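You operate a simulated robot arm through the tools that you are given. There is no shell and no other tool. Be economical: measure what you need, move in short steps, check, and stop when the job is done.

You run a simulated two-armed robot. Do the job below in one go: nothing can be reset, and whatever is moved stays where it is left.

Task
Put one of the middle blue weights from the mend bench top on top of the small grey spool. Then take the green-handled roller on the check bench top and put it away on the pack bench top. Then take the green-lid tub and leave it on top of the grey pulley. Then fetch the thin blue coil and set it on the hold shelf. Then take the small blue bottle on the roll bench top and put it away on the check bench top. Then stack the tiny carton marked "blue" from the roll bench top on top of the tiny carton that says "RED". Then take the small yellow spool and put it in the shallow yellow tray. Then take the yellow-handled roller and put it on top of the big white bobbin. Then take the lid off the flask and lay it down on the ends bench top. Then take the pale desk tray and put it on the left rack middle shelf. Then fetch the white tag and set it on the white paper pad. The order counts. Set down upright: green-handled roller, green-lid tub, small blue bottle, small yellow spool, yellow-handled roller.

It is judged by the outcome, as a careful person would: the job done as asked, and still so three seconds after it is handed in. It fails if anything else is knocked over, pushed out of place, dropped, spilled or broken. Lids that push on must go on centred and level and be pressed home; caps that screw on are set level and turned clockwise until they are tight.

Robot
Two 7-joint arms with fingered hands on one trunk, on a base that drives. Base frame: it is fixed to the floor where the robot stands at the start and does not move with it; the origin is under the middle of the robot, x ahead of it, y to its left, z up; the surface under the hand at the start is at about z = 0.76. Lengths are in m, angles in degrees, forces in N, time in s.
The left shoulder is at the start at [0.03, 0.119, 1.019], the right one opposite. With the tool pointing down near the work surface each hand reaches from about 0.34 to 0.76 m from the robot's upright axis, wherever it stands, measured 20 degrees to its own side. Places, roughly: HOLD shelf (26x24 cm) [7.66, 6.1, 1.16]; big white bobbin (15x15x11 cm) [6.6, -1.2, 1.1]; check bench top [5.3, 2.2, 0.8]; flask (8x8x24 cm) [0.6, -2.1, 0.9]; green-handled roller (7x11x10 cm) [5.1, 1.9, 0.8]; green-lid tub (7x7x11 cm) [5.4, 2.4, 0.8]; grey pulley (10x10x3 cm) [5.5, 2.5, 0.8]; left rack middle shelf [0.5, 1.8, 0.4]; middle blue weight (4x4x2 cm) [0.8, 0, 0.8]; pack bench top [5.5, -0.6, 0.8]; pale desk tray (17x11x4 cm) [0.8, 4.8, 0.6]; shallow yellow tray inside (16x18 cm) [0.46, 2.84, 0.8]; small blue bottle (5x5x8 cm) [1.2, 7.2, 0.5]; small grey spool (6x6x8 cm) [0.9, -0.2, 0.8]; small yellow spool (6x6x8 cm) [0.7, 5.7, 0.6]; thin blue coil (15x15x5 cm) [7.6, 6.4, 0.5]; tiny carton [1, 6.75, 0.5]; white paper pad (15x20x2 cm) [5.4, 4.7, 0.8]; white tag [0.75, 5.25, 1.25]; yellow-handled roller (7x11x10 cm) [6.3, -2.3, 0.5]. Payload 3.8 kg a hand.
The TCP of each hand is the grasp point between the finger pads, 0.025 m short of the fingertips. In the tool frame z runs along the fingers and y along their closing line. The gripper opens to 0.088 m. The gripper's body begins 0.029 m behind the TCP. The gripper is a hand of 4 fingers: y runs from the thumb to the fingers, the wrist lies at [-0.013, -0.106, -0.174] in the tool frame.
Orientation is that of the tool frame in the base frame, as a unit quaternion [w, x, y, z]. With the fingers straight down and the wrist toward the robot, the tool's x, y and z point along [0, 1, 0], [1, 0, 0] and [0, 0, -1] of the base frame.

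Tools
- The arms move only by the tool servo_tool. It takes "left_moves", "right_moves" or both (then of equal length, played together; a hand with none holds still); each is one flat list of numbers, 6 for each row, row after row: the shift along the base's x, y, z in m, then the turn, a rotation vector about the base's x, y, z in degrees. In form: [x, y, z, rx, ry, rz, x, y, z, rx, ry, rz, ...]. A call has 1 to 12 rows; each row shifts and turns the commanded pose from where the row before left it. A row lasts 0.2 s, in which the tool goes at most 0.05 m and 8.6 degrees; a call with a longer step from one row to the next is refused whole. A pose out of reach is approached as far as the arm can. The call stops where the force on the tool passes 40 N (or 10 N more than at its start, if that is more) or the arm is blocked; 0.2 s more then pass. In this call time passes only in rows, and 0.2 s behind the last. It gives the time, the measured TCP pose, the force on the tool (base axes), the opening and the grip force at its end, in the units of the frame above (readings bear some noise), with the torque about the TCP (base axes, N m) and any sound that the robot's microphone picked up.
- Cameras (640 x 400 px; columns grow to the right, rows downward): "scene" is now at [0.0583, 0.0032, 1.5671]; the picture's right is [0.06, -1.00, -0.00], its down [-0.75, -0.04, -0.66] and it looks along [0.66, 0.04, -0.75] (base axes); focal length 252 px, centre (320, 200). "left" rides on the left gripper at [-0.064, -0.083, -0.098] in its tool frame; the picture's right is [-0.62, -0.37, 0.69], its down [0.71, -0.63, 0.30] and it looks along [0.32, 0.68, 0.65] (tool axes); focal length 265 px, centre (320, 200). "right" rides on the right gripper at [0.064, -0.083, -0.098] in its tool frame; the picture's right is [-0.62, 0.37, -0.69], its down [-0.71, -0.63, 0.30] and it looks along [-0.32, 0.68, 0.65] (tool axes); focal length 265 px, centre (320, 200). There is no depth. A picture from a camera that has moved, and an enlarged one, comes with that camera's place and axes in the base frame and with its lens.
- get_image(camera): a new picture of that camera. No time passes.
- lift_body(by): slides the trunk up (or, below 0, down) by that many m; the arms and the scene camera ride with it, the base frame stays. It gives what a move gives, with no picture.
- drive_base(legs): drives the robot by 1 to 6 legs, each [ahead, left, turn to the left] in m, m and degrees, along the robot's own axes; the way and the turn of a leg run together, so that a leg with both is an arc; at most 1.5 m and 180 degrees a leg. The arms and the cameras ride along, it lands a little off, and it stops where it bumps. It gives what a move gives.
- move_fingers(index, middle, ring, thumb_bend, thumb_turn, hand): sets how far each is bent, from 0 (flat) to 100 (curled in); at 30 the hand is open as for a grip, at 70 the pads meet at the TCP. One left out holds its place. A second passes; each finger stops where it meets its share of the squeeze, and holds until it gets a number again. It is the only way to open and close the hand. It gives what a move gives, with no picture; readings hold the bend of each and the force on the fingers (four entries, about 0 where the hand has none), thumb and palm. thumb_turn goes from beside the hand (0) to across from the fingers (100), as for a grip.
- head_to(pan, tilt): turns the head with the scene camera to pan (to the left, within 120 degrees either way) and tilt (down, from -29 to 69), counted from straight ahead of the robot. It gives what a move gives.
- enlarge(camera, box): a new picture of the part [left, top, right, bottom] of that camera's present view, enlarged. No time passes.
- hand_in(): hands the job in; it is judged then, once.

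Go step by step. Nothing tells you exact positions but the pictures and the camera data: compare them with the known pose of the tool, close in by small moves and look again before you grip or let go. The budget is 535 turns and 316 pictures, counting those below and the enlarged ones. Unless the task says otherwise, let go and move clear before handing in.

The tools are called as name(argument=value, ...) on one line, values as JSON. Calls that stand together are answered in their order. servo_tool: Moves the arms, as the interface text tells. Its arguments: {"type":"object","properties":{"left_moves":{"type":"array"},"right_moves":{"type":"array"}},"required":[]} The other tools are called the same way: lift_body (by) slides the trunk up or down; move_fingers (index, middle, ring, thumb_bend, thumb_turn, hand) moves the fingers one by one; drive_base (legs) drives the base; head_to (pan, tilt) turns the head that bears the scene camera; get_image (camera) takes a picture; enlarge (camera, box) takes an enlarged picture of a part of a camera's view; hand_in () hands the job in.

At the start:

```text
time: 0.0
left_ee_pos: [0.4747, 0.1541, 1.0669]
left_tool_rot: [0.0, 0.707, 0.707, 0.0]
left_force: [-1.0, -0.6, -0.1]
left_torque: [-0.02, -0.04, 0.02]
left_grip_width: 0.0876
left_finger_force: 0.0
left_shape: jaw
left_bend: [30.0, 30.0, 30.0, 30.0, 98.0]
left_finger forces: [0.2, 0.1, 0.0, 0.1, 0.1, 0.0]
right_ee_pos: [0.541, -0.2458, 1.0291]
right_tool_rot: [0.0, 0.707, 0.707, 0.0]
right_force: [-0.1, 0.4, -0.3]
right_torque: [0.02, -0.03, -0.03]
right_grip_width: 0.0876
right_finger_force: 0.1
right_shape: jaw
right_bend: [30.0, 30.0, 30.0, 30.0, 98.0]
right_finger forces: [0.1, 0.1, 0.0, 0.1, 0.2, 0.0]
trunk travel left (down, up): [-0.175, 0.415]
robot x, y, heading: [-0.0012, -0.0018, -0.2]
head pan, tilt: [3.3, 48.8]
```

scene: 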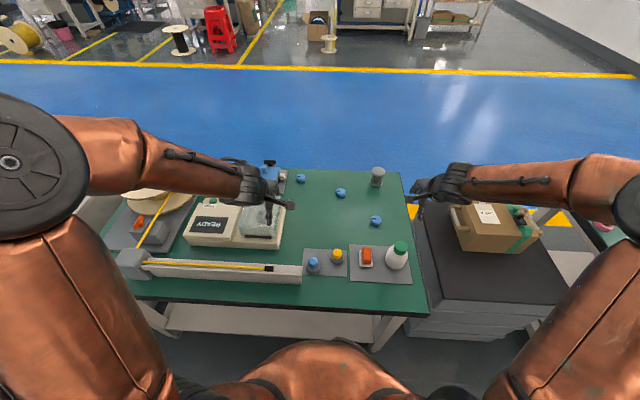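
right: 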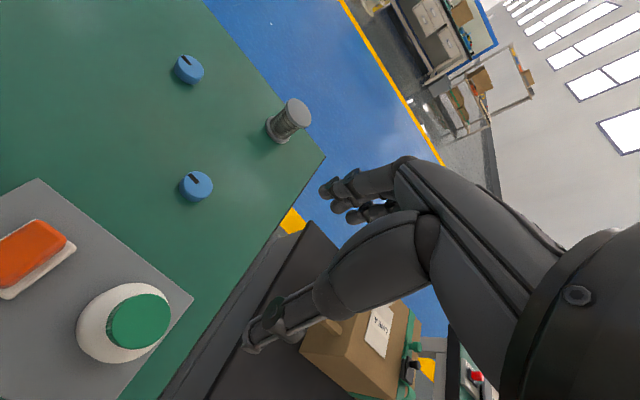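
left: 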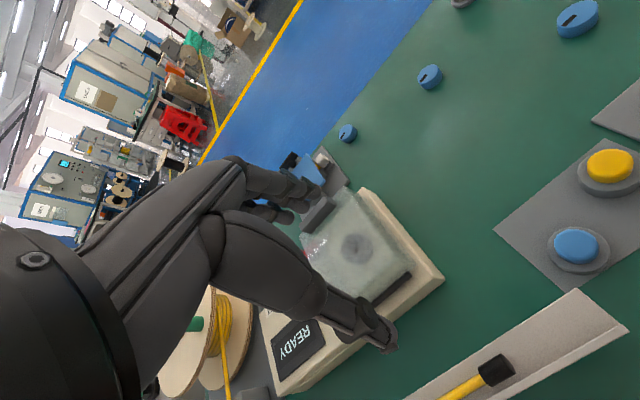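

I see the mend bench with three blue weights and a grey spool at its far right corner. I'll zoom in to compare the sizes of the weights first.

enlarge(camera="scene", box=[260, 150, 420, 250])

enlarge(camera="right", box=[100, 20, 340, 220])

```text
4.00 times, centred on (340, 200) of scene
camera zoom: at [0.0583, 0.0032, 1.5671], right [0.06, -1.0, 0.0], down [-0.75, -0.04, -0.66], along [0.66, 0.04, -0.75], focal length 1007 px, centre (240, 200)
```

zoom: 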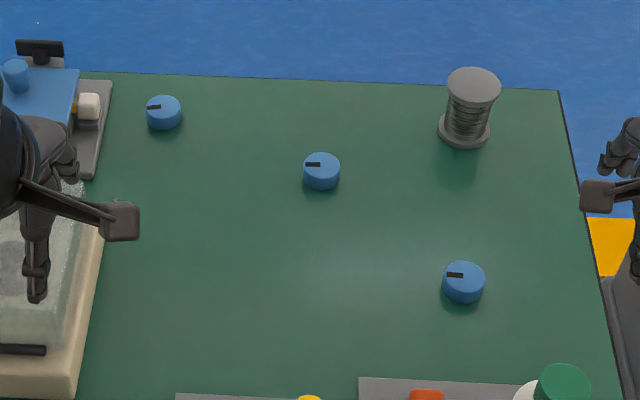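

```text
2.00 times, centred on (220, 120) of right
camera zoom: at [0.4568, -0.1803, 1.1272], right [0.37, -0.62, 0.69], down [-0.63, -0.71, -0.3], along [0.68, -0.32, -0.65], focal length 531 px, centre (520, 360)
```

zoom: 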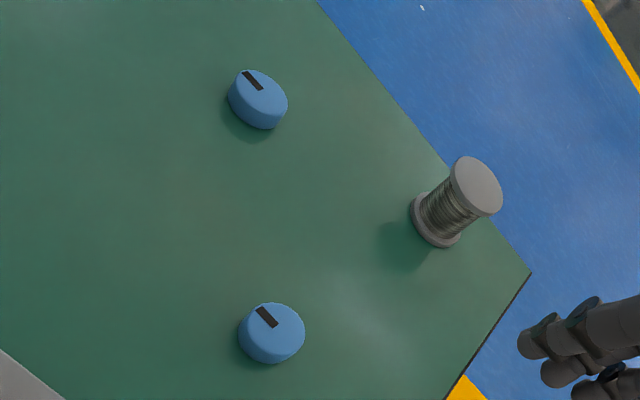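

The three weights look identical, so I'll use the one near (0.805, -0.038); the spool stands near (0.876, -0.200). Both are a bit far off, so I'll look at the surroundings to plan how to get to the far side of the bench.

head_to(pan=80, tilt=35)

get_image(camera="scene")

head_to(pan=-80, tilt=35)

get_image(camera="scene")

head_to(pan=0, tilt=10)

get_image(camera="scene")

head_to(pan=0, tilt=69)

get_image(camera="scene")

```text
time: 1.5
left_ee_pos: [0.4761, 0.1541, 1.0681]
left_tool_rot: [0.0, 0.707, 0.707, 0.0]
left_force: [0.7, 0.5, 0.2]
left_torque: [0.0, -0.01, 0.0]
left_grip_width: 0.0876
left_finger_force: 0.1
left_shape: jaw
left_bend: [30.0, 30.0, 30.0, 30.0, 98.0]
left_finger forces: [0.1, 0.0, 0.0, 0.0, 0.1, 0.0]
right_ee_pos: [0.5403, -0.2451, 1.0293]
right_tool_rot: [0.0, 0.707, 0.708, 0.0]
right_force: [-0.1, -0.1, 0.3]
right_torque: [0.0, -0.01, -0.01]
right_grip_width: 0.0875
right_finger_force: 0.0
right_shape: jaw
right_bend: [30.0, 30.0, 30.0, 30.0, 98.0]
right_finger forces: [0.1, 0.0, 0.0, 0.0, 0.0, 0.0]
trunk travel left (down, up): [-0.175, 0.415]
robot x, y, heading: [0.0029, 0.0021, -0.2]
head pan, tilt: [80.0, 35.0]
```

```text
310 pictures are left
camera scene: at [-0.0043, 0.0855, 1.5873], right [0.98, -0.17, 0.0], down [-0.1, -0.56, -0.82], along [0.14, 0.81, -0.57], focal length 252 px, centre (320, 200)
```

scene: 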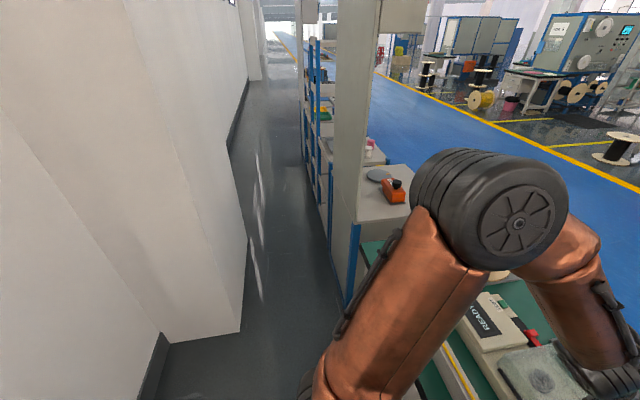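

```text
time: 4.0
left_ee_pos: [0.475, 0.1537, 1.0672]
left_tool_rot: [-0.001, 0.707, 0.707, -0.001]
left_force: [0.1, -0.6, 0.4]
left_torque: [0.0, 0.0, 0.05]
left_grip_width: 0.0876
left_finger_force: 0.0
left_shape: jaw
left_bend: [30.0, 30.0, 30.0, 30.0, 98.0]
left_finger forces: [0.0, 0.1, 0.0, 0.0, 0.1, 0.0]
right_ee_pos: [0.5404, -0.2453, 1.0292]
right_tool_rot: [0.0, 0.707, 0.708, 0.0]
right_force: [0.3, 0.6, 1.3]
right_torque: [-0.02, 0.0, 0.01]
right_grip_width: 0.0874
right_finger_force: 0.1
right_shape: jaw
right_bend: [30.0, 30.0, 30.0, 30.0, 98.0]
right_finger forces: [0.0, 0.0, 0.0, 0.0, 0.0, 0.0]
trunk travel left (down, up): [-0.175, 0.415]
robot x, y, heading: [-0.0013, 0.004, -0.1]
head pan, tilt: [-80.0, 35.0]
```

```text
309 pictures are left
camera scene: at [-0.0043, -0.088, 1.5873], right [-0.98, -0.17, 0.0], down [-0.1, 0.56, -0.82], along [0.14, -0.81, -0.57], focal length 252 px, centre (320, 200)
```

scene: 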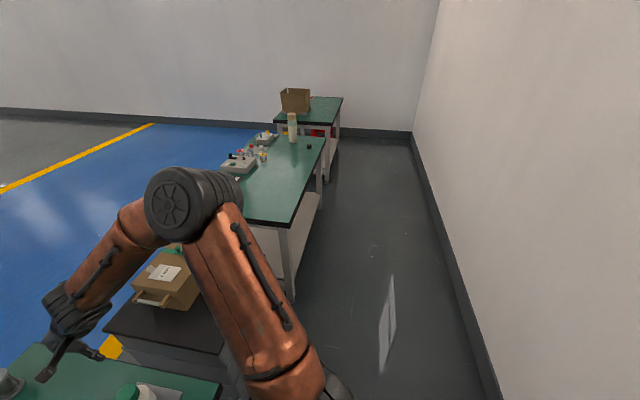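

```text
time: 5.5
left_ee_pos: [0.4744, 0.1536, 1.0676]
left_tool_rot: [0.0, 0.707, 0.707, 0.0]
left_force: [0.0, -0.3, 0.3]
left_torque: [-0.01, 0.02, 0.02]
left_grip_width: 0.0876
left_finger_force: 0.0
left_shape: jaw
left_bend: [30.0, 30.0, 30.0, 30.0, 98.0]
left_finger forces: [0.1, 0.0, 0.0, 0.1, 0.0, 0.0]
right_ee_pos: [0.541, -0.245, 1.0287]
right_tool_rot: [-0.001, 0.706, 0.708, 0.0]
right_force: [0.9, 0.7, 0.0]
right_torque: [0.01, 0.01, -0.02]
right_grip_width: 0.0877
right_finger_force: 0.1
right_shape: jaw
right_bend: [30.0, 30.0, 30.0, 30.0, 98.0]
right_finger forces: [0.0, 0.0, 0.0, 0.0, 0.0, 0.0]
trunk travel left (down, up): [-0.175, 0.415]
robot x, y, heading: [-0.0019, -0.0023, 0.1]
head pan, tilt: [0.0, 10.0]
```

```text
308 pictures are left
camera scene: at [0.0733, -0.0013, 1.6274], right [0.0, -1.0, 0.0], down [-0.17, 0.0, -0.98], along [0.98, 0.0, -0.17], focal length 252 px, centre (320, 200)
```

scene: 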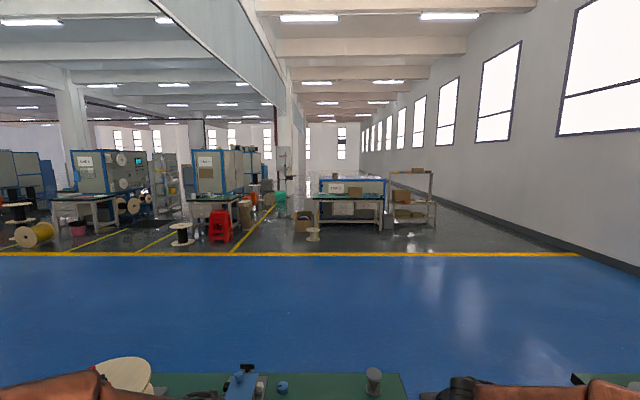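

```text
time: 6.8
left_ee_pos: [0.475, 0.1549, 1.0673]
left_tool_rot: [0.0, 0.707, 0.707, 0.0]
left_force: [0.2, 0.7, -1.0]
left_torque: [0.02, 0.01, 0.02]
left_grip_width: 0.0879
left_finger_force: 0.0
left_shape: jaw
left_bend: [30.0, 30.0, 30.0, 30.0, 98.0]
left_finger forces: [0.0, 0.1, 0.1, 0.0, 0.0, 0.0]
right_ee_pos: [0.5401, -0.2453, 1.0288]
right_tool_rot: [0.0, 0.707, 0.707, 0.0]
right_force: [0.2, 0.4, 0.0]
right_torque: [0.01, 0.01, 0.01]
right_grip_width: 0.0877
right_finger_force: 0.1
right_shape: jaw
right_bend: [30.0, 30.0, 30.0, 30.0, 98.0]
right_finger forces: [0.1, 0.0, 0.1, 0.1, 0.1, 0.1]
trunk travel left (down, up): [-0.175, 0.415]
robot x, y, heading: [0.0031, -0.0046, -0.0]
head pan, tilt: [0.0, 68.8]
```

```text
307 pictures are left
camera scene: at [0.0363, -0.0013, 1.5437], right [0.0, -1.0, 0.0], down [-0.93, 0.0, -0.36], along [0.36, 0.0, -0.93], focal length 252 px, centre (320, 200)
```

scene: 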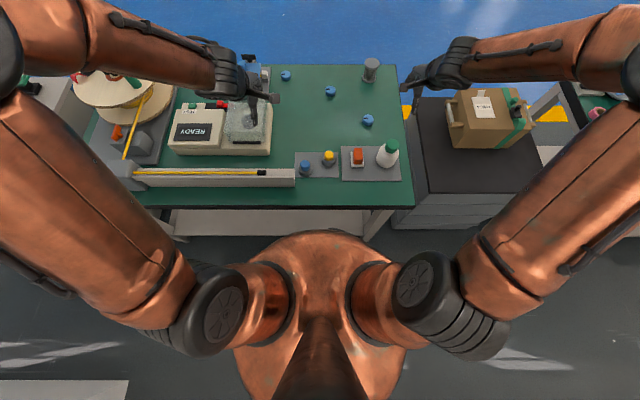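

The robot stands between the wall and the bench row, with the open blue aisle on the far side. I'll first try to inch forward toward the bench, in small legs.

drive_base(legs=[[0.06, 0, 0]])

```text
time: 7.7
left_ee_pos: [0.5373, 0.1536, 1.0676]
left_tool_rot: [-0.001, 0.707, 0.707, -0.002]
left_force: [1.2, 0.2, -0.2]
left_torque: [0.0, 0.03, -0.02]
left_grip_width: 0.0875
left_finger_force: 0.0
left_shape: jaw
left_bend: [30.0, 30.0, 30.0, 30.0, 98.0]
left_finger forces: [0.0, 0.0, 0.1, 0.1, 0.0, 0.0]
right_ee_pos: [0.6034, -0.2462, 1.028]
right_tool_rot: [-0.002, 0.707, 0.707, -0.001]
right_force: [0.7, -0.7, -0.9]
right_torque: [0.01, 0.03, -0.02]
right_grip_width: 0.0874
right_finger_force: 0.1
right_shape: jaw
right_bend: [30.0, 30.0, 30.0, 30.0, 98.0]
right_finger forces: [0.0, 0.0, 0.0, 0.0, 0.1, 0.0]
trunk travel left (down, up): [-0.175, 0.415]
robot x, y, heading: [0.0607, -0.0026, -0.3]
head pan, tilt: [0.0, 68.8]
```

That went without a bump. One more short leg.

drive_base(legs=[[0.06, 0, 0]])

head_to(pan=0, tilt=50)

get_image(camera="scene")

```text
time: 8.8
left_ee_pos: [0.5554, 0.1534, 1.0684]
left_tool_rot: [0.0, 0.707, 0.707, 0.0]
left_force: [-0.3, 0.5, -0.5]
left_torque: [0.0, -0.05, -0.05]
left_grip_width: 0.0878
left_finger_force: 0.2
left_shape: jaw
left_bend: [30.0, 30.0, 30.0, 30.0, 98.0]
left_finger forces: [0.0, 0.0, 0.0, 0.1, 0.0, 0.0]
right_ee_pos: [0.6223, -0.2464, 1.0306]
right_tool_rot: [-0.001, 0.707, 0.707, 0.001]
right_force: [0.4, -0.8, -0.3]
right_torque: [-0.01, -0.05, 0.0]
right_grip_width: 0.0875
right_finger_force: 0.0
right_shape: jaw
right_bend: [30.0, 30.0, 30.0, 30.0, 98.0]
right_finger forces: [0.0, 0.0, 0.0, 0.1, 0.0, 0.1]
trunk travel left (down, up): [-0.175, 0.415]
robot x, y, heading: [0.0816, 0.0003, -0.1]
head pan, tilt: [0.0, 68.8]
stopped in leg 1: the robot was blocked; the commanded pose is now the measured one
```

```text
time: 9.6
left_ee_pos: [0.557, 0.1545, 1.0681]
left_tool_rot: [0.0, 0.707, 0.707, 0.0]
left_force: [-0.1, -1.1, -0.2]
left_torque: [0.02, 0.01, 0.01]
left_grip_width: 0.0877
left_finger_force: 0.1
left_shape: jaw
left_bend: [30.0, 30.0, 30.0, 30.0, 98.0]
left_finger forces: [0.0, 0.0, 0.0, 0.0, 0.0, 0.0]
right_ee_pos: [0.624, -0.2448, 1.0293]
right_tool_rot: [-0.001, 0.707, 0.707, -0.001]
right_force: [0.4, 0.1, -0.4]
right_torque: [0.01, 0.01, 0.02]
right_grip_width: 0.0878
right_finger_force: 0.0
right_shape: jaw
right_bend: [30.0, 30.0, 30.0, 30.0, 98.0]
right_finger forces: [0.1, 0.1, 0.1, 0.0, 0.0, 0.0]
trunk travel left (down, up): [-0.175, 0.415]
robot x, y, heading: [0.0844, -0.0, 0.2]
head pan, tilt: [0.0, 50.0]
```

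```text
306 pictures are left
camera scene: at [0.1403, -0.0012, 1.5655], right [0.0, -1.0, 0.0], down [-0.77, 0.0, -0.64], along [0.64, 0.0, -0.77], focal length 252 px, centre (320, 200)
```

scene: 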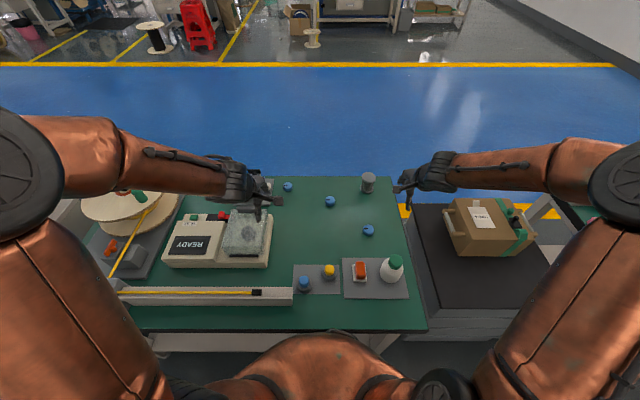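

The base is now snug against the bench and nothing looks disturbed. I'll test how far the right hand reaches toward the spool with fingers down, staying high.

servo_tool(right_moves=[0.04, 0.008, -0.01, 0, 0, 0, 0.04, 0.008, -0.01, 0, 0, 0, 0.04, 0.008, -0.01, 0, 0, 0, 0.04, 0.008, -0.01, 0, 0, 0, 0.04, 0.008, -0.01, 0, 0, 0, 0.03, 0.005, 0, 0, 0, 0, 0.023, 0, 0, 0, 0, 0, 0, 0, 0, 0, 0, 0])

```text
time: 11.4
left_ee_pos: [0.558, 0.1543, 1.067]
left_tool_rot: [0.0, 0.708, 0.707, 0.0]
left_force: [-0.2, 0.0, 0.6]
left_torque: [-0.01, 0.0, 0.0]
left_grip_width: 0.0876
left_finger_force: 0.1
left_shape: jaw
left_bend: [30.0, 30.0, 30.0, 30.0, 98.0]
left_finger forces: [0.0, 0.0, 0.0, 0.0, 0.0, 0.0]
right_ee_pos: [0.8391, -0.2037, 0.9782]
right_tool_rot: [-0.001, 0.707, 0.707, 0.0]
right_force: [0.2, -0.2, 0.4]
right_torque: [-0.01, 0.03, 0.01]
right_grip_width: 0.0878
right_finger_force: 0.1
right_shape: jaw
right_bend: [30.0, 30.0, 30.0, 30.0, 98.0]
right_finger forces: [0.0, 0.0, 0.0, 0.0, 0.1, 0.0]
right hand out of reach, approached as far as the arm can: row 6, 7
trunk travel left (down, up): [-0.175, 0.415]
robot x, y, heading: [0.0819, 0.0013, -0.2]
head pan, tilt: [0.0, 50.0]
```

The hand stops about 4 cm short of the spool. Turning the base left brings the right shoulder forward, so I'll raise the arms, back off a little, and turn 30°.

lift_body(by=0.1)

drive_base(legs=[[-0.03, 0, 0], [0, 0, 30], [0, -0.1, 0]])

head_to(pan=-30, tilt=50)

get_image(camera="scene")

```text
time: 12.7
left_ee_pos: [0.5582, 0.1533, 1.1673]
left_tool_rot: [-0.001, 0.707, 0.707, -0.001]
left_force: [0.1, -0.2, 0.1]
left_torque: [0.01, 0.02, -0.02]
left_grip_width: 0.0876
left_finger_force: 0.1
left_shape: jaw
left_bend: [30.0, 30.0, 30.0, 30.0, 98.0]
left_finger forces: [0.0, 0.0, 0.1, 0.1, 0.0, 0.1]
right_ee_pos: [0.8395, -0.2041, 1.078]
right_tool_rot: [-0.001, 0.707, 0.707, 0.0]
right_force: [0.0, -0.6, -1.2]
right_torque: [-0.01, -0.02, -0.01]
right_grip_width: 0.0878
right_finger_force: 0.0
right_shape: jaw
right_bend: [30.0, 30.0, 30.0, 30.0, 98.0]
right_finger forces: [0.0, 0.1, 0.1, 0.1, 0.1, 0.0]
trunk travel left (down, up): [-0.275, 0.315]
robot x, y, heading: [0.0807, -0.0006, 0.1]
head pan, tilt: [0.0, 50.0]
```

```text
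time: 15.8
left_ee_pos: [0.4081, 0.3046, 1.167]
left_tool_rot: [-0.001, 0.492, 0.871, 0.0]
left_force: [-0.6, -0.4, -0.2]
left_torque: [-0.01, -0.03, 0.03]
left_grip_width: 0.0878
left_finger_force: 0.1
left_shape: jaw
left_bend: [30.0, 30.0, 30.0, 30.0, 98.0]
left_finger forces: [0.0, 0.1, 0.1, 0.0, 0.1, 0.0]
right_ee_pos: [0.8332, 0.1458, 1.0778]
right_tool_rot: [-0.001, 0.49, 0.872, -0.001]
right_force: [-0.7, -1.0, 0.8]
right_torque: [0.0, 0.0, 0.04]
right_grip_width: 0.0877
right_finger_force: 0.0
right_shape: jaw
right_bend: [30.0, 30.0, 30.0, 30.0, 98.0]
right_finger forces: [0.0, 0.0, 0.0, 0.0, 0.0, 0.0]
trunk travel left (down, up): [-0.275, 0.315]
robot x, y, heading: [0.0813, -0.0698, 31.1]
head pan, tilt: [0.0, 50.0]
stopped in leg 3: the robot was blocked; the commanded pose is now the measured one
```

```text
time: 16.8
left_ee_pos: [0.4099, 0.306, 1.1678]
left_tool_rot: [-0.001, 0.492, 0.871, 0.0]
left_force: [0.4, -0.1, 0.4]
left_torque: [0.0, -0.04, -0.02]
left_grip_width: 0.0877
left_finger_force: 0.1
left_shape: jaw
left_bend: [30.0, 30.0, 30.0, 30.0, 98.0]
left_finger forces: [0.0, 0.0, 0.0, 0.0, 0.0, 0.0]
right_ee_pos: [0.8363, 0.1465, 1.0775]
right_tool_rot: [-0.001, 0.49, 0.872, 0.0]
right_force: [0.2, 0.1, -0.3]
right_torque: [-0.01, -0.03, -0.01]
right_grip_width: 0.0879
right_finger_force: 0.0
right_shape: jaw
right_bend: [30.0, 30.0, 30.0, 30.0, 98.0]
right_finger forces: [0.0, 0.0, 0.0, 0.0, 0.1, 0.0]
trunk travel left (down, up): [-0.275, 0.315]
robot x, y, heading: [0.0831, -0.071, 31.1]
head pan, tilt: [-30.0, 50.0]
```

```text
305 pictures are left
camera scene: at [0.1433, -0.081, 1.6656], right [0.02, -1.0, 0.0], down [-0.77, -0.02, -0.64], along [0.64, 0.01, -0.77], focal length 252 px, centre (320, 200)
```

scene: 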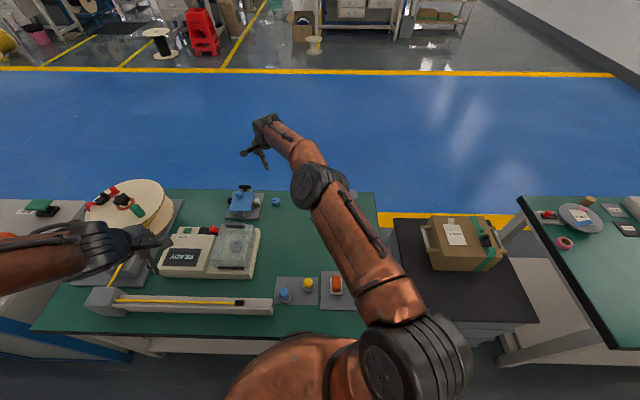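

The turn worked, base at about (0.08, -0.07), heading 31°. Now I move the right hand over the weight with the wrist toward the wall side and lower the trunk back.

servo_tool(right_moves=[-0.006, -0.037, 0, 0, 0, -6.2, -0.006, -0.037, 0, 0, 0, -6.2, -0.006, -0.037, 0, 0, 0, -6.2, -0.006, -0.037, 0, 0, 0, -6.2, -0.006, -0.037, 0, 0, 0, -6.2, 0, 0, -0.04, 0, 0, 0, 0, 0, -0.04, 0, 0, 0, 0, 0, 0, 0, 0, 0])

lift_body(by=-0.1)

get_image(camera="right")

get_image(camera="scene")

```text
time: 18.6
left_ee_pos: [0.4083, 0.306, 1.1666]
left_tool_rot: [-0.001, 0.491, 0.871, 0.0]
left_force: [0.0, -0.7, -0.6]
left_torque: [0.01, 0.0, -0.01]
left_grip_width: 0.0877
left_finger_force: 0.1
left_shape: jaw
left_bend: [30.0, 30.0, 30.0, 30.0, 98.0]
left_finger forces: [0.1, 0.1, 0.0, 0.1, 0.0, 0.0]
right_ee_pos: [0.8037, -0.0381, 0.9958]
right_tool_rot: [-0.001, 0.705, 0.709, -0.001]
right_force: [-0.9, 0.4, 0.6]
right_torque: [-0.01, 0.0, -0.02]
right_grip_width: 0.0876
right_finger_force: 0.0
right_shape: jaw
right_bend: [30.0, 30.0, 30.0, 30.0, 98.0]
right_finger forces: [0.0, 0.1, 0.1, 0.0, 0.0, 0.0]
trunk travel left (down, up): [-0.275, 0.315]
robot x, y, heading: [0.0827, -0.0681, 31.5]
head pan, tilt: [-30.0, 50.0]
```

```text
time: 19.9
left_ee_pos: [0.4099, 0.3053, 1.0662]
left_tool_rot: [-0.001, 0.491, 0.871, 0.0]
left_force: [0.0, 0.3, -0.6]
left_torque: [-0.03, 0.0, -0.03]
left_grip_width: 0.0879
left_finger_force: 0.0
left_shape: jaw
left_bend: [30.0, 30.0, 30.0, 30.0, 98.0]
left_finger forces: [0.1, 0.1, 0.0, 0.0, 0.0, 0.0]
right_ee_pos: [0.8049, -0.0378, 0.8969]
right_tool_rot: [-0.003, 0.706, 0.708, -0.001]
right_force: [0.7, -1.0, 0.1]
right_torque: [0.01, 0.01, -0.01]
right_grip_width: 0.088
right_finger_force: 0.1
right_shape: jaw
right_bend: [30.0, 30.0, 30.0, 30.0, 98.0]
right_finger forces: [0.0, 0.0, 0.1, 0.0, 0.0, 0.0]
trunk travel left (down, up): [-0.175, 0.415]
robot x, y, heading: [0.0817, -0.0726, 31.2]
head pan, tilt: [-30.0, 50.0]
```

```text
304 pictures are left
camera right: at [0.7203, 0.0267, 0.9946], right [0.37, -0.62, 0.69], down [-0.63, -0.72, -0.3], along [0.68, -0.32, -0.66], focal length 265 px, centre (320, 200)
```

right: 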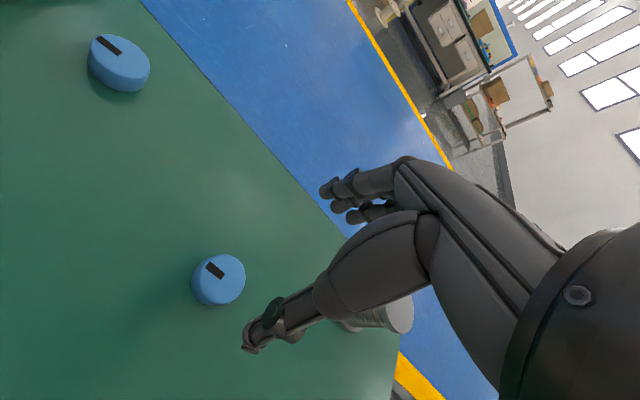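

```text
303 pictures are left
camera scene: at [0.1434, -0.081, 1.5657], right [0.02, -1.0, 0.0], down [-0.77, -0.02, -0.64], along [0.64, 0.01, -0.77], focal length 252 px, centre (320, 200)
```

scene: 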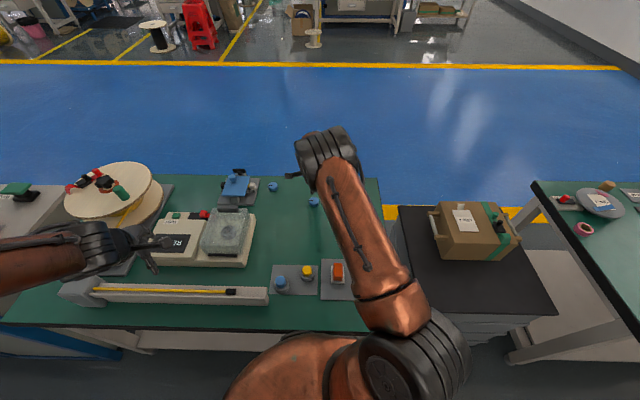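

The weight sits right below the hand. Lower to just above the table so the fingertips straddle it.

servo_tool(right_moves=[-0.003, -0.001, -0.04, 0, 0, 0, 0, 0, -0.04, 0, 0, 0, 0, 0, -0.022, 0, 0, 0])

get_image(camera="right")

```text
time: 20.7
left_ee_pos: [0.4097, 0.3063, 1.0669]
left_tool_rot: [-0.001, 0.491, 0.871, -0.001]
left_force: [-0.2, -1.1, -0.3]
left_torque: [-0.01, 0.01, 0.0]
left_grip_width: 0.0876
left_finger_force: 0.1
left_shape: jaw
left_bend: [30.0, 30.0, 30.0, 30.0, 98.0]
left_finger forces: [0.0, 0.1, 0.0, 0.0, 0.0, 0.1]
right_ee_pos: [0.8025, -0.0384, 0.7924]
right_tool_rot: [-0.002, 0.705, 0.709, 0.0]
right_force: [0.6, -0.1, 0.4]
right_torque: [-0.01, 0.01, -0.01]
right_grip_width: 0.0878
right_finger_force: 0.0
right_shape: jaw
right_bend: [30.0, 30.0, 30.0, 30.0, 98.0]
right_finger forces: [0.0, 0.1, 0.0, 0.0, 0.0, 0.1]
trunk travel left (down, up): [-0.175, 0.415]
robot x, y, heading: [0.0818, -0.0723, 31.2]
head pan, tilt: [-30.0, 50.0]
```

```text
302 pictures are left
camera right: at [0.7183, 0.0261, 0.891], right [0.37, -0.62, 0.69], down [-0.63, -0.72, -0.3], along [0.68, -0.32, -0.66], focal length 265 px, centre (320, 200)
```

right: 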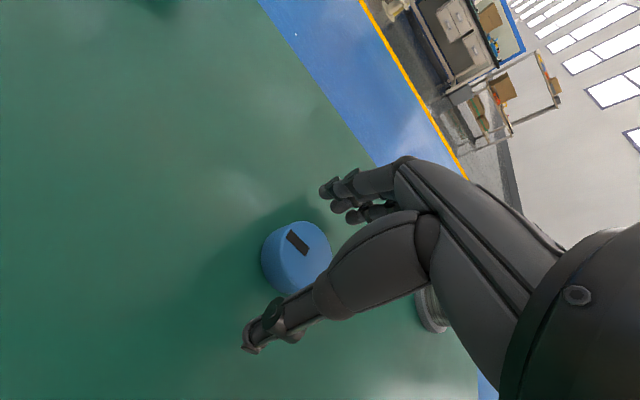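

The weight lies centred under the grasp point. Closing the fingers.

move_fingers(hand="right", index=70, middle=70, ring=70, thumb_bend=70)

get_image(camera="right")

```text
time: 21.7
left_ee_pos: [0.4098, 0.3062, 1.0677]
left_tool_rot: [-0.001, 0.491, 0.871, -0.002]
left_force: [0.2, 0.2, 0.5]
left_torque: [-0.03, -0.01, 0.02]
left_grip_width: 0.0875
left_finger_force: 0.1
left_shape: jaw
left_bend: [30.0, 30.0, 30.0, 30.0, 98.0]
left_finger forces: [0.0, 0.0, 0.1, 0.0, 0.0, 0.0]
right_ee_pos: [0.8027, -0.039, 0.7937]
right_tool_rot: [-0.003, 0.705, 0.709, -0.001]
right_force: [1.5, -1.1, 0.1]
right_torque: [-0.01, -0.05, 0.0]
right_grip_width: 0.0298
right_finger_force: 13.1
right_shape: fingers
right_bend: [59.0, 61.0, 69.0, 55.0, 95.0]
right_finger forces: [6.1, 6.9, 0.4, 0.1, 12.4, 0.0]
trunk travel left (down, up): [-0.175, 0.415]
robot x, y, heading: [0.0834, -0.0727, 31.3]
head pan, tilt: [-30.0, 50.0]
```

```text
301 pictures are left
camera right: at [0.7182, 0.026, 0.8913], right [0.38, -0.62, 0.69], down [-0.63, -0.72, -0.3], along [0.68, -0.32, -0.66], focal length 265 px, centre (320, 200)
```

right: 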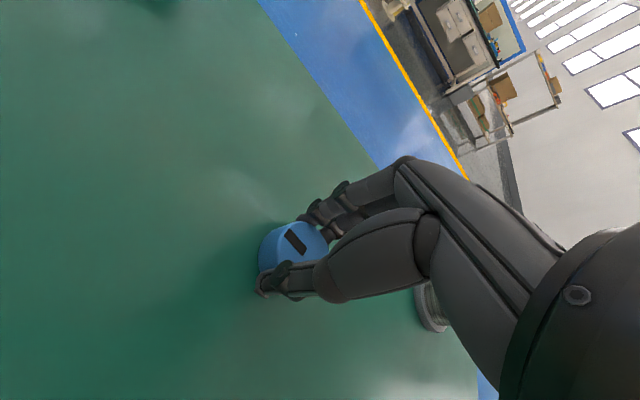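

Gripped at 13 N. Lift and move toward above the spool.

servo_tool(right_moves=[0, 0, 0.04, 0, 0, 0, 0, 0, 0.04, 0, 0, 0, 0, 0, 0.04, 0, 0, 0, 0, 0, 0.04, 0, 0, 0, 0.02, -0.04, 0, 0, 0, 0, 0.02, -0.04, 0, 0, 0, 0, 0.02, -0.04, 0, 0, 0, 0, 0.012, -0.04, 0, 0, 0, 0, 0, 0, 0, 0, 0, 0])

get_image(camera="right")

get_image(camera="scene")

```text
time: 23.7
left_ee_pos: [0.4091, 0.3064, 1.0663]
left_tool_rot: [-0.001, 0.491, 0.871, -0.001]
left_force: [-0.6, 0.2, -0.3]
left_torque: [-0.02, -0.03, -0.02]
left_grip_width: 0.0879
left_finger_force: 0.2
left_shape: jaw
left_bend: [30.0, 30.0, 30.0, 30.0, 98.0]
left_finger forces: [0.1, 0.0, 0.1, 0.1, 0.0, 0.0]
right_ee_pos: [0.8742, -0.1984, 0.955]
right_tool_rot: [-0.002, 0.704, 0.71, -0.002]
right_force: [0.2, -0.3, -1.7]
right_torque: [0.02, 0.01, -0.01]
right_grip_width: 0.0295
right_finger_force: 12.4
right_shape: fingers
right_bend: [59.0, 62.0, 69.0, 55.0, 95.0]
right_finger forces: [6.1, 6.5, 0.2, 0.0, 12.3, 0.0]
trunk travel left (down, up): [-0.175, 0.415]
robot x, y, heading: [0.0813, -0.0686, 31.4]
head pan, tilt: [-30.0, 50.0]
```

```text
300 pictures are left
camera right: at [0.7902, -0.1344, 1.0536], right [0.38, -0.62, 0.69], down [-0.63, -0.72, -0.3], along [0.68, -0.32, -0.66], focal length 265 px, centre (320, 200)
```

right: 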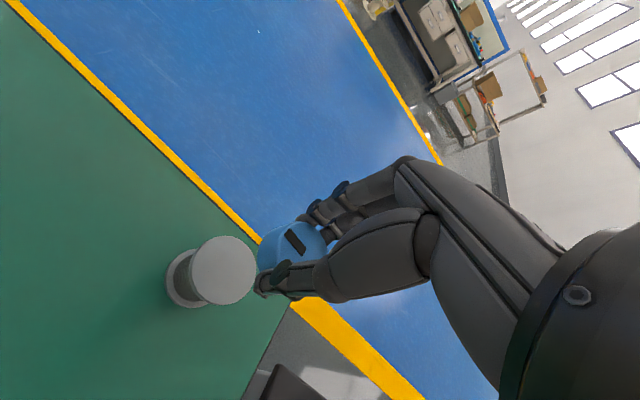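

```text
299 pictures are left
camera scene: at [0.1439, -0.0802, 1.5656], right [0.02, -1.0, 0.0], down [-0.77, -0.02, -0.64], along [0.64, 0.01, -0.77], focal length 252 px, centre (320, 200)
```

scene: 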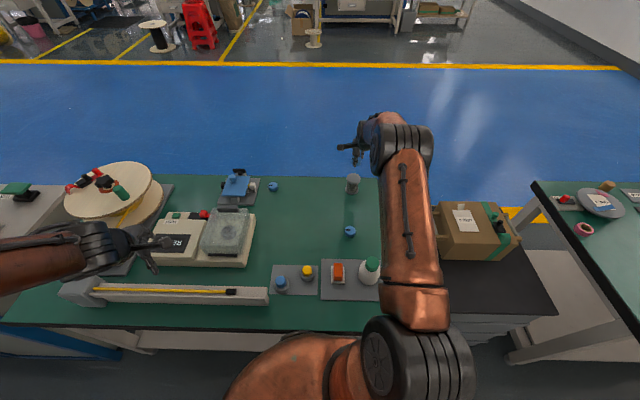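

The weight is over the spool within millimetres. I'll correct slightly and descend.

servo_tool(right_moves=[-0.002, 0.002, -0.03, 0, 0, 0, 0, 0, -0.03, 0, 0, 0, 0, 0, -0.01, 0, 0, 0, 0, 0, 0, 0, 0, 0])

get_image(camera="right")

enlarge(camera="scene", box=[310, 140, 390, 200])

```text
time: 24.7
left_ee_pos: [0.4106, 0.3066, 1.0674]
left_tool_rot: [-0.001, 0.491, 0.871, -0.002]
left_force: [0.3, 0.8, 0.2]
left_torque: [0.02, 0.0, 0.02]
left_grip_width: 0.0878
left_finger_force: 0.0
left_shape: jaw
left_bend: [30.0, 30.0, 30.0, 30.0, 98.0]
left_finger forces: [0.0, 0.0, 0.1, 0.0, 0.0, 0.0]
right_ee_pos: [0.873, -0.1973, 0.883]
right_tool_rot: [-0.001, 0.705, 0.709, 0.0]
right_force: [-0.9, 0.1, -1.8]
right_torque: [0.01, -0.01, 0.0]
right_grip_width: 0.0297
right_finger_force: 12.8
right_shape: fingers
right_bend: [59.0, 62.0, 69.0, 55.0, 95.0]
right_finger forces: [6.1, 6.5, 0.3, 0.1, 12.4, 0.0]
trunk travel left (down, up): [-0.175, 0.415]
robot x, y, heading: [0.0821, -0.0741, 31.5]
head pan, tilt: [-30.0, 50.0]
```

```text
298 pictures are left
camera right: at [0.7884, -0.1325, 0.9813], right [0.37, -0.62, 0.69], down [-0.63, -0.72, -0.3], along [0.68, -0.32, -0.66], focal length 265 px, centre (320, 200)
```

right: 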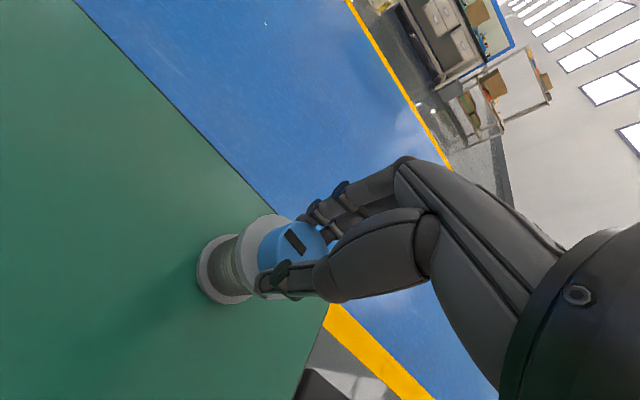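

```text
6.67 times, centred on (350, 170) of scene
camera zoom: at [0.144, -0.0811, 1.5656], right [0.02, -1.0, 0.0], down [-0.77, -0.02, -0.64], along [0.64, 0.01, -0.77], focal length 1679 px, centre (120, 400)
```

zoom: 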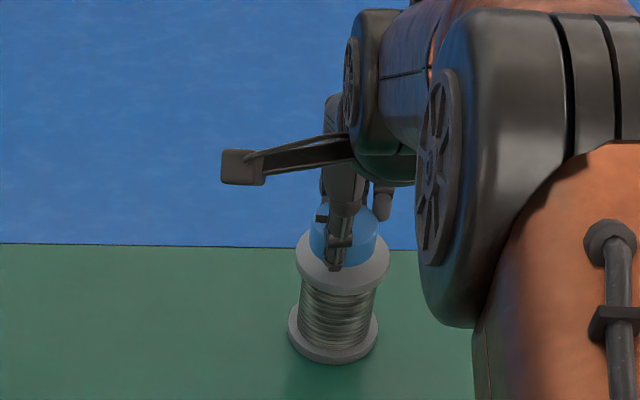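

It looks centred over the spool. Lower the last centimetre in tiny steps.

servo_tool(right_moves=[0, 0, -0.004, 0, 0, 0, 0, 0, -0.003, 0, 0, 0, 0, 0, 0, 0, 0, 0])

```text
time: 25.5
left_ee_pos: [0.4099, 0.306, 1.0663]
left_tool_rot: [0.0, 0.491, 0.871, -0.002]
left_force: [0.4, -0.4, -0.3]
left_torque: [0.01, 0.0, -0.01]
left_grip_width: 0.0878
left_finger_force: 0.0
left_shape: jaw
left_bend: [30.0, 30.0, 30.0, 30.0, 98.0]
left_finger forces: [0.0, 0.0, 0.1, 0.0, 0.0, 0.1]
right_ee_pos: [0.8711, -0.1973, 0.8769]
right_tool_rot: [-0.002, 0.705, 0.709, -0.001]
right_force: [-1.1, -0.7, -1.6]
right_torque: [0.0, 0.0, 0.01]
right_grip_width: 0.0298
right_finger_force: 12.8
right_shape: fingers
right_bend: [59.0, 62.0, 69.0, 55.0, 95.0]
right_finger forces: [6.1, 6.4, 0.4, 0.0, 12.3, 0.1]
trunk travel left (down, up): [-0.175, 0.415]
robot x, y, heading: [0.0836, -0.0738, 31.5]
head pan, tilt: [-30.0, 50.0]
```

servo_tool(right_moves=[0.001, 0, -0.003, 0, 0, 0, 0, 0, 0, 0, 0, 0])

enlarge(camera="right", box=[160, 180, 360, 330])

```text
time: 26.1
left_ee_pos: [0.4104, 0.3057, 1.0668]
left_tool_rot: [-0.001, 0.491, 0.871, -0.002]
left_force: [0.5, 0.3, 0.1]
left_torque: [0.0, -0.01, 0.06]
left_grip_width: 0.0876
left_finger_force: 0.1
left_shape: jaw
left_bend: [30.0, 30.0, 30.0, 30.0, 98.0]
left_finger forces: [0.0, 0.1, 0.0, 0.0, 0.0, 0.0]
right_ee_pos: [0.8733, -0.1968, 0.8732]
right_tool_rot: [-0.003, 0.705, 0.709, -0.001]
right_force: [-0.4, 1.4, -1.1]
right_torque: [-0.02, -0.02, -0.04]
right_grip_width: 0.0298
right_finger_force: 13.1
right_shape: fingers
right_bend: [59.0, 62.0, 69.0, 55.0, 95.0]
right_finger forces: [6.1, 6.7, 0.2, 0.0, 12.3, 0.0]
trunk travel left (down, up): [-0.175, 0.415]
robot x, y, heading: [0.0815, -0.0727, 31.3]
head pan, tilt: [-30.0, 50.0]
```

```text
2.67 times, centred on (260, 255) of right
camera zoom: at [0.7889, -0.1324, 0.9718], right [0.37, -0.62, 0.69], down [-0.63, -0.72, -0.3], along [0.68, -0.32, -0.66], focal length 708 px, centre (480, 53)
```

zoom: 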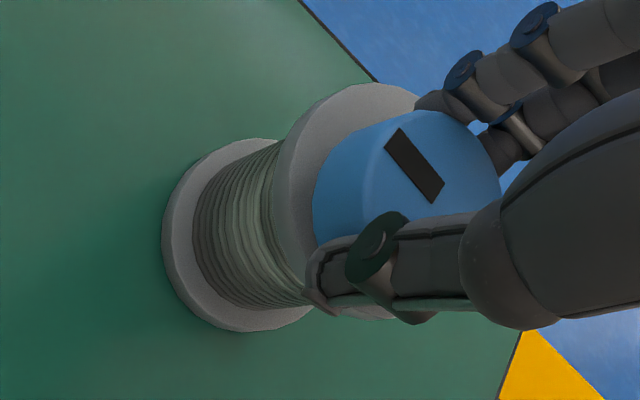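

Not in contact yet; keep going down by millimetres.

servo_tool(right_moves=[0, 0, -0.002, 0, 0, 0, 0, 0, -0.002, 0, 0, 0, 0, 0, 0, 0, 0, 0])

```text
time: 26.9
left_ee_pos: [0.4115, 0.3052, 1.0672]
left_tool_rot: [0.0, 0.491, 0.871, -0.001]
left_force: [0.1, 0.3, -0.8]
left_torque: [-0.03, 0.01, -0.01]
left_grip_width: 0.0877
left_finger_force: 0.0
left_shape: jaw
left_bend: [30.0, 30.0, 30.0, 30.0, 98.0]
left_finger forces: [0.1, 0.0, 0.0, 0.0, 0.0, 0.0]
right_ee_pos: [0.873, -0.1978, 0.8699]
right_tool_rot: [-0.003, 0.706, 0.708, -0.001]
right_force: [-0.9, 0.4, -1.7]
right_torque: [-0.06, 0.01, -0.02]
right_grip_width: 0.0298
right_finger_force: 12.7
right_shape: fingers
right_bend: [59.0, 62.0, 69.0, 55.0, 95.0]
right_finger forces: [6.1, 6.6, 0.3, 0.0, 12.3, 0.0]
trunk travel left (down, up): [-0.175, 0.415]
robot x, y, heading: [0.0847, -0.0728, 31.2]
head pan, tilt: [-30.0, 50.0]
```

servo_tool(right_moves=[0, 0, -0.002, 0, 0, 0, 0, 0, 0, 0, 0, 0])

servo_tool(right_moves=[0, 0, -0.002, 0, 0, 0, 0, 0, 0, 0, 0, 0])

servo_tool(right_moves=[0, 0, -0.002, 0, 0, 0, 0, 0, 0, 0, 0, 0])

enlarge(camera="right", box=[160, 180, 360, 330])

```text
time: 27.5
left_ee_pos: [0.4093, 0.3053, 1.0677]
left_tool_rot: [-0.001, 0.49, 0.872, -0.001]
left_force: [-0.2, -0.7, -0.7]
left_torque: [0.02, 0.02, -0.01]
left_grip_width: 0.0877
left_finger_force: 0.1
left_shape: jaw
left_bend: [30.0, 30.0, 30.0, 30.0, 98.0]
left_finger forces: [0.0, 0.1, 0.0, 0.0, 0.0, 0.0]
right_ee_pos: [0.8724, -0.1977, 0.8679]
right_tool_rot: [-0.003, 0.705, 0.709, -0.001]
right_force: [0.1, -0.1, -1.8]
right_torque: [0.02, 0.0, -0.01]
right_grip_width: 0.0298
right_finger_force: 12.3
right_shape: fingers
right_bend: [59.0, 62.0, 69.0, 55.0, 95.0]
right_finger forces: [6.1, 6.7, 0.3, 0.1, 12.4, 0.1]
trunk travel left (down, up): [-0.175, 0.415]
robot x, y, heading: [0.0843, -0.0707, 31.2]
head pan, tilt: [-30.0, 50.0]
```

```text
time: 28.1
left_ee_pos: [0.4096, 0.3057, 1.0674]
left_tool_rot: [-0.001, 0.49, 0.872, -0.001]
left_force: [-0.8, 0.2, -1.0]
left_torque: [0.0, 0.0, 0.02]
left_grip_width: 0.0876
left_finger_force: 0.1
left_shape: jaw
left_bend: [30.0, 30.0, 30.0, 30.0, 98.0]
left_finger forces: [0.0, 0.1, 0.0, 0.1, 0.0, 0.1]
right_ee_pos: [0.8724, -0.1985, 0.8647]
right_tool_rot: [-0.003, 0.705, 0.709, -0.001]
right_force: [0.1, -0.4, -1.5]
right_torque: [0.0, 0.02, -0.01]
right_grip_width: 0.0299
right_finger_force: 12.9
right_shape: fingers
right_bend: [59.0, 62.0, 69.0, 55.0, 95.0]
right_finger forces: [6.1, 6.7, 0.3, 0.0, 12.3, 0.1]
trunk travel left (down, up): [-0.175, 0.415]
robot x, y, heading: [0.085, -0.0719, 31.1]
head pan, tilt: [-30.0, 50.0]
```

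```text
time: 28.7
left_ee_pos: [0.4099, 0.3054, 1.0655]
left_tool_rot: [-0.001, 0.491, 0.871, -0.001]
left_force: [0.7, 0.6, -0.3]
left_torque: [0.01, 0.01, -0.05]
left_grip_width: 0.0877
left_finger_force: 0.1
left_shape: jaw
left_bend: [30.0, 30.0, 30.0, 30.0, 98.0]
left_finger forces: [0.1, 0.0, 0.0, 0.1, 0.0, 0.0]
right_ee_pos: [0.8732, -0.1958, 0.8647]
right_tool_rot: [-0.001, 0.705, 0.709, 0.0]
right_force: [-0.2, -0.2, 1.9]
right_torque: [-0.02, -0.01, -0.01]
right_grip_width: 0.0296
right_finger_force: 13.4
right_shape: fingers
right_bend: [59.0, 62.0, 70.0, 55.0, 95.0]
right_finger forces: [6.1, 7.0, 0.3, 0.0, 12.6, 0.0]
trunk travel left (down, up): [-0.175, 0.415]
robot x, y, heading: [0.082, -0.0736, 31.2]
head pan, tilt: [-30.0, 50.0]
```

```text
2.67 times, centred on (260, 255) of right
camera zoom: at [0.7893, -0.1319, 0.9629], right [0.37, -0.62, 0.69], down [-0.63, -0.72, -0.3], along [0.68, -0.32, -0.66], focal length 708 px, centre (480, 53)
```

zoom: 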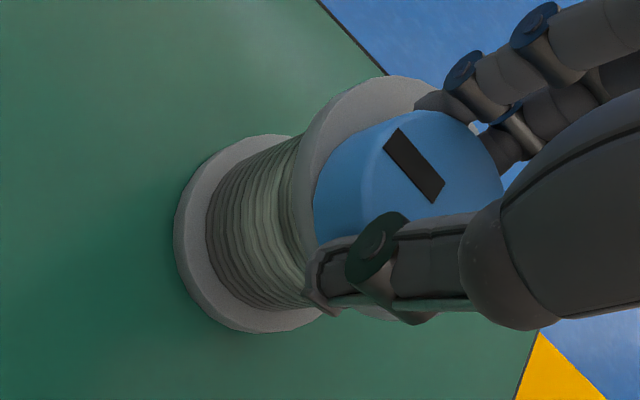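

Contact felt (force reversed sign). Opening the hand and retreating upward.

move_fingers(hand="right", index=40, middle=40, ring=40, thumb_bend=40)

servo_tool(right_moves=[0, 0, 0.03, 0, 0, 0, 0, 0, 0.04, 0, 0, 0, 0, 0, 0.05, 0, 0, 0])

get_image(camera="right")

```text
time: 29.7
left_ee_pos: [0.4101, 0.3064, 1.067]
left_tool_rot: [0.0, 0.491, 0.871, 0.0]
left_force: [-0.4, -0.2, -0.3]
left_torque: [0.0, -0.01, 0.01]
left_grip_width: 0.0878
left_finger_force: 0.1
left_shape: jaw
left_bend: [30.0, 30.0, 30.0, 30.0, 98.0]
left_finger forces: [0.0, 0.0, 0.1, 0.0, 0.1, 0.1]
right_ee_pos: [0.8723, -0.1959, 0.864]
right_tool_rot: [-0.003, 0.705, 0.709, -0.001]
right_force: [0.0, 0.4, -0.7]
right_torque: [-0.02, 0.06, 0.01]
right_grip_width: 0.063
right_finger_force: 0.0
right_shape: fingers
right_bend: [40.0, 40.0, 40.0, 40.0, 97.0]
right_finger forces: [0.0, 0.0, 0.1, 0.1, 0.0, 0.1]
trunk travel left (down, up): [-0.175, 0.415]
robot x, y, heading: [0.0839, -0.0722, 31.4]
head pan, tilt: [-30.0, 50.0]
```

```text
time: 30.5
left_ee_pos: [0.4093, 0.3068, 1.0667]
left_tool_rot: [0.0, 0.491, 0.871, -0.001]
left_force: [-0.7, 0.3, -0.9]
left_torque: [-0.01, 0.0, 0.0]
left_grip_width: 0.0875
left_finger_force: 0.1
left_shape: jaw
left_bend: [30.0, 30.0, 30.0, 30.0, 98.0]
left_finger forces: [0.0, 0.1, 0.0, 0.1, 0.0, 0.0]
right_ee_pos: [0.8705, -0.1948, 0.9885]
right_tool_rot: [-0.002, 0.705, 0.709, 0.0]
right_force: [-0.8, 0.0, -0.2]
right_torque: [-0.01, 0.0, -0.01]
right_grip_width: 0.0627
right_finger_force: 0.1
right_shape: fingers
right_bend: [40.0, 40.0, 40.0, 40.0, 97.0]
right_finger forces: [0.1, 0.0, 0.0, 0.0, 0.0, 0.0]
trunk travel left (down, up): [-0.175, 0.415]
robot x, y, heading: [0.0811, -0.0735, 31.3]
head pan, tilt: [-30.0, 50.0]
```

```text
294 pictures are left
camera right: at [0.7858, -0.1309, 1.0871], right [0.38, -0.62, 0.69], down [-0.63, -0.72, -0.3], along [0.68, -0.32, -0.66], focal length 265 px, centre (320, 200)
```

right: 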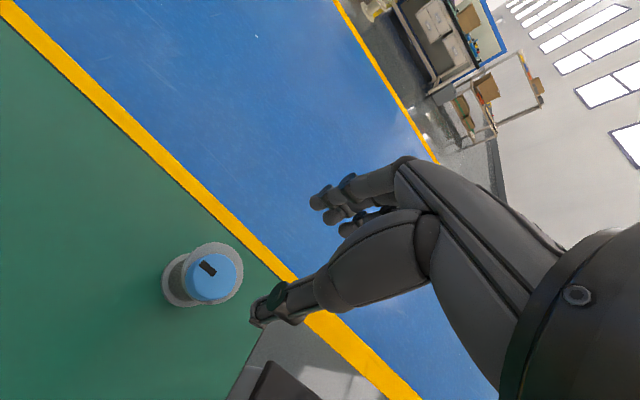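

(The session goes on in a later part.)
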